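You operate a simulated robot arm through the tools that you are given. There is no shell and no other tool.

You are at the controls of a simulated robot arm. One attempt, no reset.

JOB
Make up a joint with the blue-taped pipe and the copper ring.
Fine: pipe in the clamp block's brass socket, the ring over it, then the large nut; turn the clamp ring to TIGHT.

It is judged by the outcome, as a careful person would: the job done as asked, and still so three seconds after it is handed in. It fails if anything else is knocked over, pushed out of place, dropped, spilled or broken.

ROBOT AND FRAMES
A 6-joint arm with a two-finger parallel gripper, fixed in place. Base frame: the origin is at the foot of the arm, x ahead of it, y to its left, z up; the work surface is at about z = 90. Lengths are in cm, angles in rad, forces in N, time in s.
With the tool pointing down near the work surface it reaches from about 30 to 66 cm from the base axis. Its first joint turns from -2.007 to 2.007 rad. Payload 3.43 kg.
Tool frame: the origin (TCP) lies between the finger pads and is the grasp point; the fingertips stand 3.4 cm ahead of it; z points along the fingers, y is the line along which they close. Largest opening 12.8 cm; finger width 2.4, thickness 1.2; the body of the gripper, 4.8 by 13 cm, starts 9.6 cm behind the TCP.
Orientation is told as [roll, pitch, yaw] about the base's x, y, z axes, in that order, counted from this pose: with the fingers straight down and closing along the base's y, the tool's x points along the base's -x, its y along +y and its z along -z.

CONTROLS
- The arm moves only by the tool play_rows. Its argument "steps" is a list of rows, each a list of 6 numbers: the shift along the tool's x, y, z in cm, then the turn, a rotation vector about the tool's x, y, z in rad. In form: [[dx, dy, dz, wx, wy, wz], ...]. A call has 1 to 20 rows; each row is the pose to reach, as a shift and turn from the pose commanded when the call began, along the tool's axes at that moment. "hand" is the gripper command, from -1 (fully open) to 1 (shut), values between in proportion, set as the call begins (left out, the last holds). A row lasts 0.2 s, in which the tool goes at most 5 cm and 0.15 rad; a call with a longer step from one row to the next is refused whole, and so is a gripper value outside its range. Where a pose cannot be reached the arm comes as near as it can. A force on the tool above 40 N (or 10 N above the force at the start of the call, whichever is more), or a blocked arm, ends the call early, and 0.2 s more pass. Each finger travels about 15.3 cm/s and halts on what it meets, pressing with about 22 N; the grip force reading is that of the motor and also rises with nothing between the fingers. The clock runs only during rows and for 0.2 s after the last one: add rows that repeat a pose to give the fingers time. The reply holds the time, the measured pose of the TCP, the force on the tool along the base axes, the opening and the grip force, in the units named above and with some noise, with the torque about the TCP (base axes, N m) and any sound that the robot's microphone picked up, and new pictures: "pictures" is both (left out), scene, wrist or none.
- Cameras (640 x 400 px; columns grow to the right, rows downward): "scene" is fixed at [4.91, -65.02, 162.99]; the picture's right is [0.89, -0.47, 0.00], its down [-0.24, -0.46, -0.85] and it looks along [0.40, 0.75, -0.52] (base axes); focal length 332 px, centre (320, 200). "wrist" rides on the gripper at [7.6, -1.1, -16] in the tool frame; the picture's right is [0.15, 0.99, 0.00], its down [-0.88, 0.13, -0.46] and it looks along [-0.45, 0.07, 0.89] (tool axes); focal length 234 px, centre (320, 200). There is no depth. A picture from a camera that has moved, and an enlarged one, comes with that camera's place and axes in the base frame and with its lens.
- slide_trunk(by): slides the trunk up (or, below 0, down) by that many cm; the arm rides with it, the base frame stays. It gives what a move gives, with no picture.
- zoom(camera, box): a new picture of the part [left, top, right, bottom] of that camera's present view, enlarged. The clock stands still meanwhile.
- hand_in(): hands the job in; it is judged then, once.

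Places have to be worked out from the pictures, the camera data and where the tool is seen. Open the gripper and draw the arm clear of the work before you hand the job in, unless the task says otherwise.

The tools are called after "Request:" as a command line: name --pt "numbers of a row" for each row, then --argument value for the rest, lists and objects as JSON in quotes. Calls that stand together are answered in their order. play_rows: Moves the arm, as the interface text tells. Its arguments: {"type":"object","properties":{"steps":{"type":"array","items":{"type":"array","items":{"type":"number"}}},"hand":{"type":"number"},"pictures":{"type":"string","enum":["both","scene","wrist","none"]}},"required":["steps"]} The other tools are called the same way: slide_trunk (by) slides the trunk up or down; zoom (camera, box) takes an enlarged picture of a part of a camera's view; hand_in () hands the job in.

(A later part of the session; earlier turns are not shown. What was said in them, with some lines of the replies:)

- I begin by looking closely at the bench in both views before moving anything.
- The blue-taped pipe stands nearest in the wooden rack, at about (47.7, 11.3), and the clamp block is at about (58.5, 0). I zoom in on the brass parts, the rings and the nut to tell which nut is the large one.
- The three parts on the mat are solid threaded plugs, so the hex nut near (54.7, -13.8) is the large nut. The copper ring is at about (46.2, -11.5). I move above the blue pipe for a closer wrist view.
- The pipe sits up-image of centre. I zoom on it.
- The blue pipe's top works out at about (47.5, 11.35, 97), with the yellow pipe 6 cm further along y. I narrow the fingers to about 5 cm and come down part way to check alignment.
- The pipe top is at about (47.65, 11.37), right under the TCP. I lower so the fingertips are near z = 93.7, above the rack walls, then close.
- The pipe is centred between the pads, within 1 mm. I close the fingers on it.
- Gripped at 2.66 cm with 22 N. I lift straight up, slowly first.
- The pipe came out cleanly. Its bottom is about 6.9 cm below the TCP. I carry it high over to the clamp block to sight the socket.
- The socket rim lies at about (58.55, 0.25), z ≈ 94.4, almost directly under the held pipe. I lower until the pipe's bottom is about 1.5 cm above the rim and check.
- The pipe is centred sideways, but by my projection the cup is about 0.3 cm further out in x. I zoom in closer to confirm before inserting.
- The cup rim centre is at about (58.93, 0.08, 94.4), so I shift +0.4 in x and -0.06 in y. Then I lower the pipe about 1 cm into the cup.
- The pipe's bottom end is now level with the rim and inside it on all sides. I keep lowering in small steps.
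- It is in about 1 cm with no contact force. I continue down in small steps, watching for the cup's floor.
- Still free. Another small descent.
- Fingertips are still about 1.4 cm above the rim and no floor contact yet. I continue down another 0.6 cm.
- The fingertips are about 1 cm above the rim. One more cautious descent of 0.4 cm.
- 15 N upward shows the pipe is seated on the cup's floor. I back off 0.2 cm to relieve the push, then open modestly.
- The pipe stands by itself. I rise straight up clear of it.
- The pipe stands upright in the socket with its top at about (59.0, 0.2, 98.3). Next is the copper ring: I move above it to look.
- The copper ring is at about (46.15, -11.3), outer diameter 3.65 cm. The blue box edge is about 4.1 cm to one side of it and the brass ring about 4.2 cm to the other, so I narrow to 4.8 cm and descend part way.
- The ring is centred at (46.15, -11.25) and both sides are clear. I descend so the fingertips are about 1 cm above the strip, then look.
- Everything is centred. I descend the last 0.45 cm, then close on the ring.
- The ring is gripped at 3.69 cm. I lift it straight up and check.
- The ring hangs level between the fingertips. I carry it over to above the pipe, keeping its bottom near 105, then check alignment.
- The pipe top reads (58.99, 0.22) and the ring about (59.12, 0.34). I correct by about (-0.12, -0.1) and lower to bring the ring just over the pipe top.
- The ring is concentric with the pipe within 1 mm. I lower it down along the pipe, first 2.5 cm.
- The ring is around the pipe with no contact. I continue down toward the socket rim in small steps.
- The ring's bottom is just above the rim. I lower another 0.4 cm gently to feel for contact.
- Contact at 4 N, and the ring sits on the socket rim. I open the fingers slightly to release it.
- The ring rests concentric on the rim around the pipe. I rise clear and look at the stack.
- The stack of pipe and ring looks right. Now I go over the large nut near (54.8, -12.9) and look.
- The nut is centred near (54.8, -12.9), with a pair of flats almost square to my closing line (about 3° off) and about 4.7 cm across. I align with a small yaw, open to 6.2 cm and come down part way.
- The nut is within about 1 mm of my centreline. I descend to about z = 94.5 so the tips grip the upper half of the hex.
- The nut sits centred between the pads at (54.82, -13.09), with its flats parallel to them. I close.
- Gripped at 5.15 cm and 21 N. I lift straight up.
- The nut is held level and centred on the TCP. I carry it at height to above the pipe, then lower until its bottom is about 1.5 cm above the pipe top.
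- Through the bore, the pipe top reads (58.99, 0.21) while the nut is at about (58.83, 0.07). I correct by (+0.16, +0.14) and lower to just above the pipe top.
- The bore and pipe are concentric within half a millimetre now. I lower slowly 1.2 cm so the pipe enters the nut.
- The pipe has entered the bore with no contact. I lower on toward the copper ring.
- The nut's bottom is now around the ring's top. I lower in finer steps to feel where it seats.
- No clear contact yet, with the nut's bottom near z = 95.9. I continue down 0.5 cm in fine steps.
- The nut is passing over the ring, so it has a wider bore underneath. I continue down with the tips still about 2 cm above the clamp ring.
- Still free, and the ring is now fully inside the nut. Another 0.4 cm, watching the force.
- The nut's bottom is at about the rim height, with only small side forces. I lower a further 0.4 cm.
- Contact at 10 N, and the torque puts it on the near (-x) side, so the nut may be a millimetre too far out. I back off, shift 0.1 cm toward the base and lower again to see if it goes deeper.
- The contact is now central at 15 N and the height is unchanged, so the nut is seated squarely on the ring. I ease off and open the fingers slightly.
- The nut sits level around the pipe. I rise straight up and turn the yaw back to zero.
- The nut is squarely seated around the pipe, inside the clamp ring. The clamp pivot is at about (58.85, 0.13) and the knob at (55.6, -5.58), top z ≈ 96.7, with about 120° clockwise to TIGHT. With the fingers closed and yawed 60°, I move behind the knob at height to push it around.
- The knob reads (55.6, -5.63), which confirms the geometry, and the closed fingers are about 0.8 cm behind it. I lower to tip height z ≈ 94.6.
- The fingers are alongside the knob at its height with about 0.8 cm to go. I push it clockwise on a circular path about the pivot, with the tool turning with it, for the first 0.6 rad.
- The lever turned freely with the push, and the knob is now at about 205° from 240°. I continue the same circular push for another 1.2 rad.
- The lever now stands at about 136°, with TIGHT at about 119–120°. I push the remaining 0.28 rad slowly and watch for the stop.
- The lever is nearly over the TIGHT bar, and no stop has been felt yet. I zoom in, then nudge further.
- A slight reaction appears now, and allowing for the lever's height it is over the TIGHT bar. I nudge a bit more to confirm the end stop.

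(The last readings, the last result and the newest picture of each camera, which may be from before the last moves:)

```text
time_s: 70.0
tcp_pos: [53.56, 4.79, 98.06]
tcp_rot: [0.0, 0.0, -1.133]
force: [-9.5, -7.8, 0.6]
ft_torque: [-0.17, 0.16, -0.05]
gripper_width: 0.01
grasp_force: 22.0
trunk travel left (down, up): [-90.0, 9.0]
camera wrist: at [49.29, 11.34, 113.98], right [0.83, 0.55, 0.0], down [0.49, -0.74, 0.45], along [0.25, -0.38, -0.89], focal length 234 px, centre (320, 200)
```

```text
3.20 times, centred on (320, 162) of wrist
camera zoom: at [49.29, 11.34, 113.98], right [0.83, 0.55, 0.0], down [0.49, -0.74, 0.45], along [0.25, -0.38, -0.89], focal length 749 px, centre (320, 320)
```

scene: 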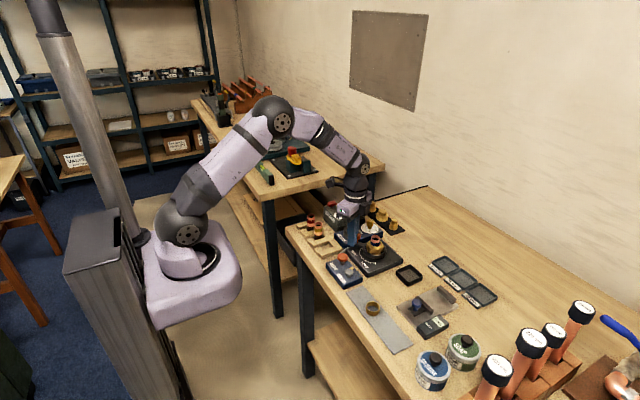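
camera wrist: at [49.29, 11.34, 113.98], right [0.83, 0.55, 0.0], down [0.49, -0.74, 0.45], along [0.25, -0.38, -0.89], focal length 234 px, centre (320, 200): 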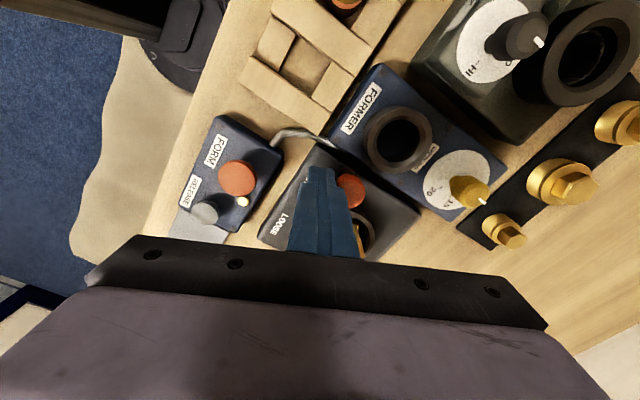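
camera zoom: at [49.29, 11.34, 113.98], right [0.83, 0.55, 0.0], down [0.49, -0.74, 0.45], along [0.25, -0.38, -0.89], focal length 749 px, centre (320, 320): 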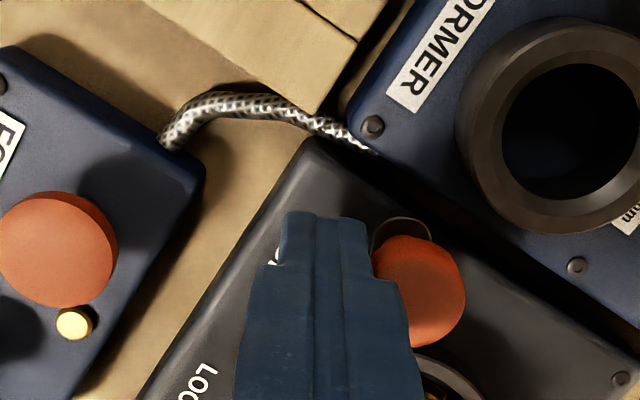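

The reaction rises to 12 N with no more movement, so the lever is at its TIGHT stop. I back away from the knob and rise clear.

Request:
play_rows --pt "0 -0.4 0 0 0 0" --pt "0 -0.9 0 0 0 0" --pt "0 -1.2 -0.5 0 0 0" --pt "0 -1.2 -3 0 0 0" --pt "0 -1.2 -7 0 0 0" --pt "0 -1.2 -11 0 0 0" --pt "0 -1.2 -14 0 0 0" --pt "0 -1.2 -14 0 0 0"

Request:
zoom --camera "scene" --box '[334, 225, 414, 275]'

Request:
zoom --camera "wrist" --box '[220, 70, 420, 195]'

```text
time_s: 71.8
tcp_pos: [52.71, 4.45, 112.09]
tcp_rot: [0.0, 0.0, -1.134]
force: [-0.3, 0.5, 0.9]
ft_torque: [-0.01, 0.05, 0.02]
gripper_width: 0.0
grasp_force: 22.0
trunk travel left (down, up): [-90.0, 9.0]
camera wrist: at [48.48, 10.93, 127.96], right [0.83, 0.55, 0.0], down [0.49, -0.74, 0.46], along [0.25, -0.38, -0.89], focal length 234 px, centre (320, 200)
```

scene: 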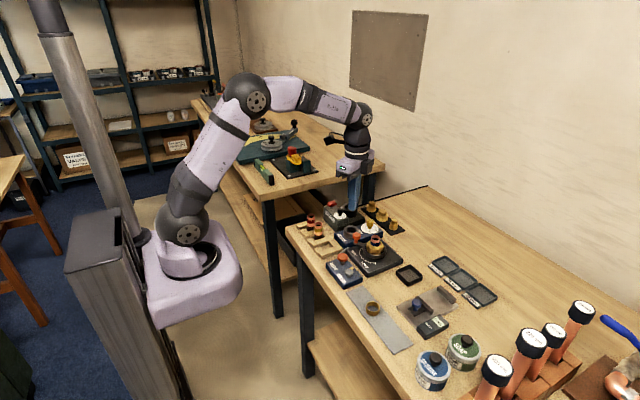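
wrist: 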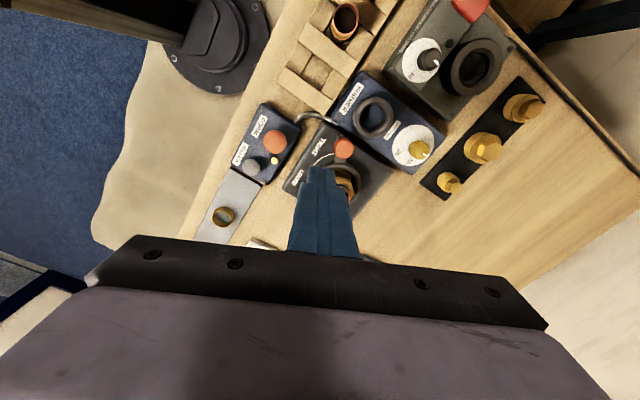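

```text
8.00 times, centred on (374, 250) of scene
camera zoom: at [4.91, -65.02, 162.99], right [0.89, -0.47, 0.0], down [-0.24, -0.46, -0.85], along [0.4, 0.75, -0.52], focal length 2655 px, centre (-112, -200)
```

zoom: 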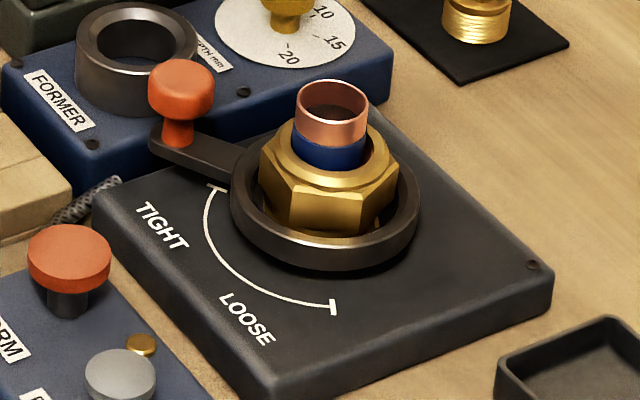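

```text
3.20 times, centred on (320, 132) of wrist
camera zoom: at [48.48, 10.93, 127.96], right [0.83, 0.55, 0.0], down [0.49, -0.74, 0.46], along [0.25, -0.38, -0.89], focal length 749 px, centre (320, 416)
```

zoom: 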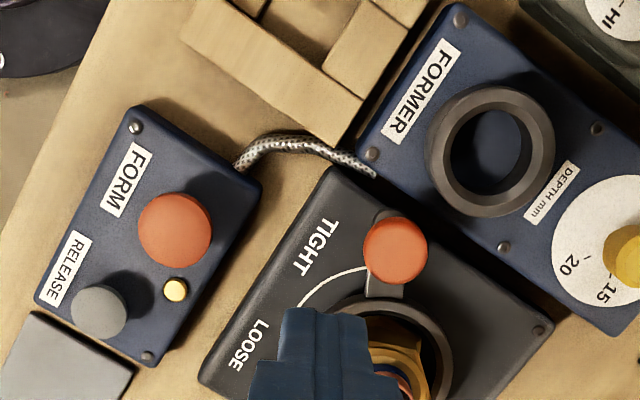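

The lever points to TIGHT, with pipe, ring and nut standing in the socket and everything else untouched. I open the gripper while rising and drawing back to the starting pose.

Request:
play_rows --pt "0 0 -3 0 0 -0.05" --pt "-0.2 -1 -6 0 0 -0.19" --pt "-0.5 -2.5 -9 0 0 -0.33" --pt "-0.9 -4.2 -11 0 0 -0.47" --pt "-1.2 -5.8 -12.5 0 0 -0.61" --pt "-1.5 -7.4 -13.3 0 0 -0.75" --pt "-1.8 -8.8 -13.3 0 0 -0.89" --pt "-2.1 -9.9 -13.3 0 0 -1.03" --pt "-2.2 -10.41 -13.3 0 0 -1.134" --pt "-2.2 -10.41 -13.3 0 0 -1.134" --hand -1

Request:
zoom --camera "scene" --box '[280, 180, 480, 305]'

Request:
zoom --camera "wrist" --box '[240, 130, 400, 230]'

Request:
zoom --camera "scene" --box '[344, 225, 408, 265]'

```text
time_s: 74.0
tcp_pos: [44.14, -2.07, 125.32]
tcp_rot: [0.002, 0.001, 0.003]
force: [0.5, -0.4, 0.5]
ft_torque: [-0.03, 0.0, 0.01]
gripper_width: 12.8
grasp_force: 0.0
trunk travel left (down, up): [-90.0, 9.0]
camera wrist: at [36.54, -3.03, 141.23], right [-0.15, 0.99, 0.0], down [0.88, 0.13, 0.46], along [0.45, 0.07, -0.89], focal length 234 px, centre (320, 200)
```

scene: 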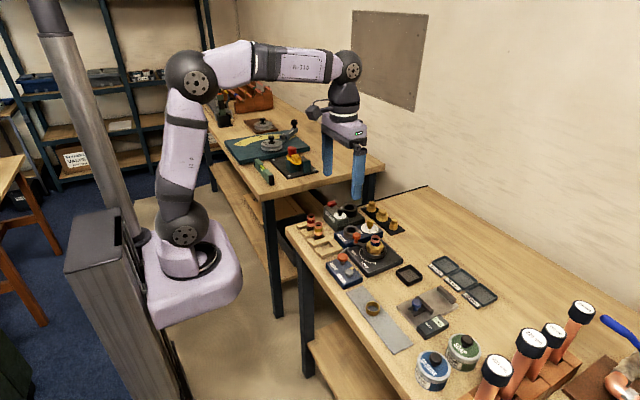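
wrist: 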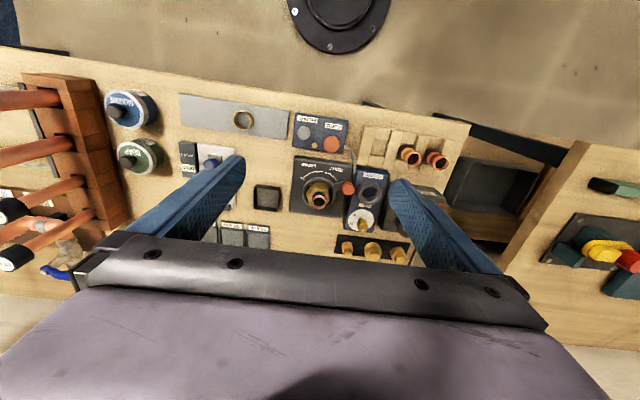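

```text
3.20 times, centred on (380, 242) of scene
camera zoom: at [4.91, -65.02, 162.99], right [0.89, -0.47, 0.0], down [-0.24, -0.46, -0.85], along [0.4, 0.75, -0.52], focal length 1062 px, centre (128, 64)
```

zoom: 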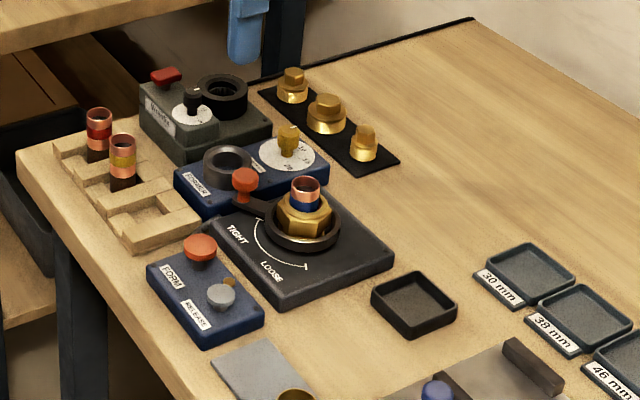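

```text
4.00 times, centred on (320, 180) of wrist
camera zoom: at [36.54, -3.03, 141.23], right [-0.15, 0.99, 0.0], down [0.88, 0.13, 0.46], along [0.45, 0.07, -0.89], focal length 937 px, centre (320, 280)
```

zoom: 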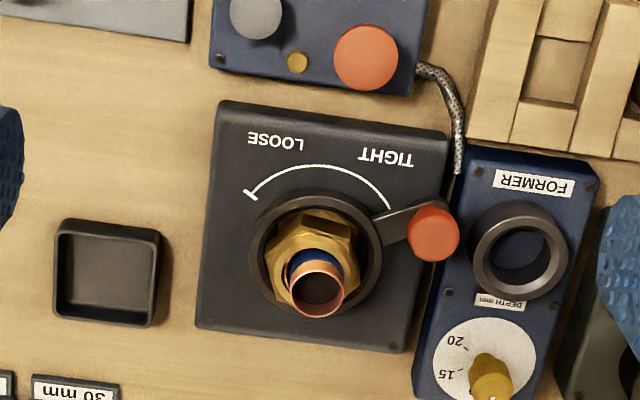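

```text
10.00 times, centred on (376, 245) of scene
camera zoom: at [4.91, -65.02, 162.99], right [0.89, -0.47, 0.0], down [-0.24, -0.46, -0.85], along [0.4, 0.75, -0.52], focal length 3318 px, centre (-240, -250)
```

zoom: 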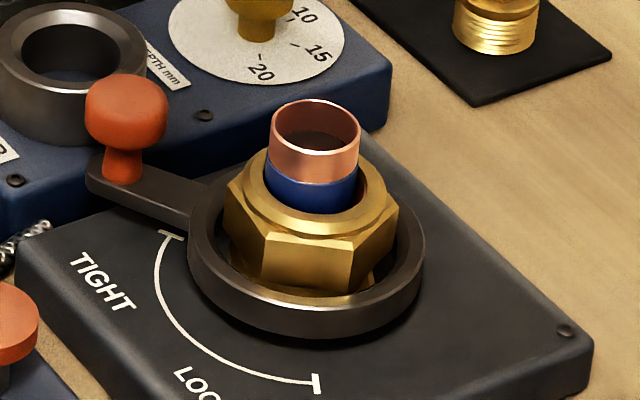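

The joint is made up: the blue-taped pipe is in the socket with the copper ring and large nut over it, and the lever rests over the TIGHT bar. Everything else is where it was, and the arm is clear with the gripper open, so I hand the job in.

Request:
hand_in

```text
The job is handed in.
```

The joint is made up and handed in:

- **Pipe:** the blue-taped pipe is seated on the floor of the clamp block's brass socket.
- **Ring and nut:** the copper ring is over the pipe on the socket rim, with the large hex nut seated over it.
- **Clamp ring:** I pushed it clockwise from LOOSE until it stopped. The last pictures show the lever over the TIGHT mark.

In the last pictures everything else on the bench is where it was. The gripper is open and the arm is back at its starting pose, clear of the work. I did not clean or form the pipe end, as the job didn't ask for it.
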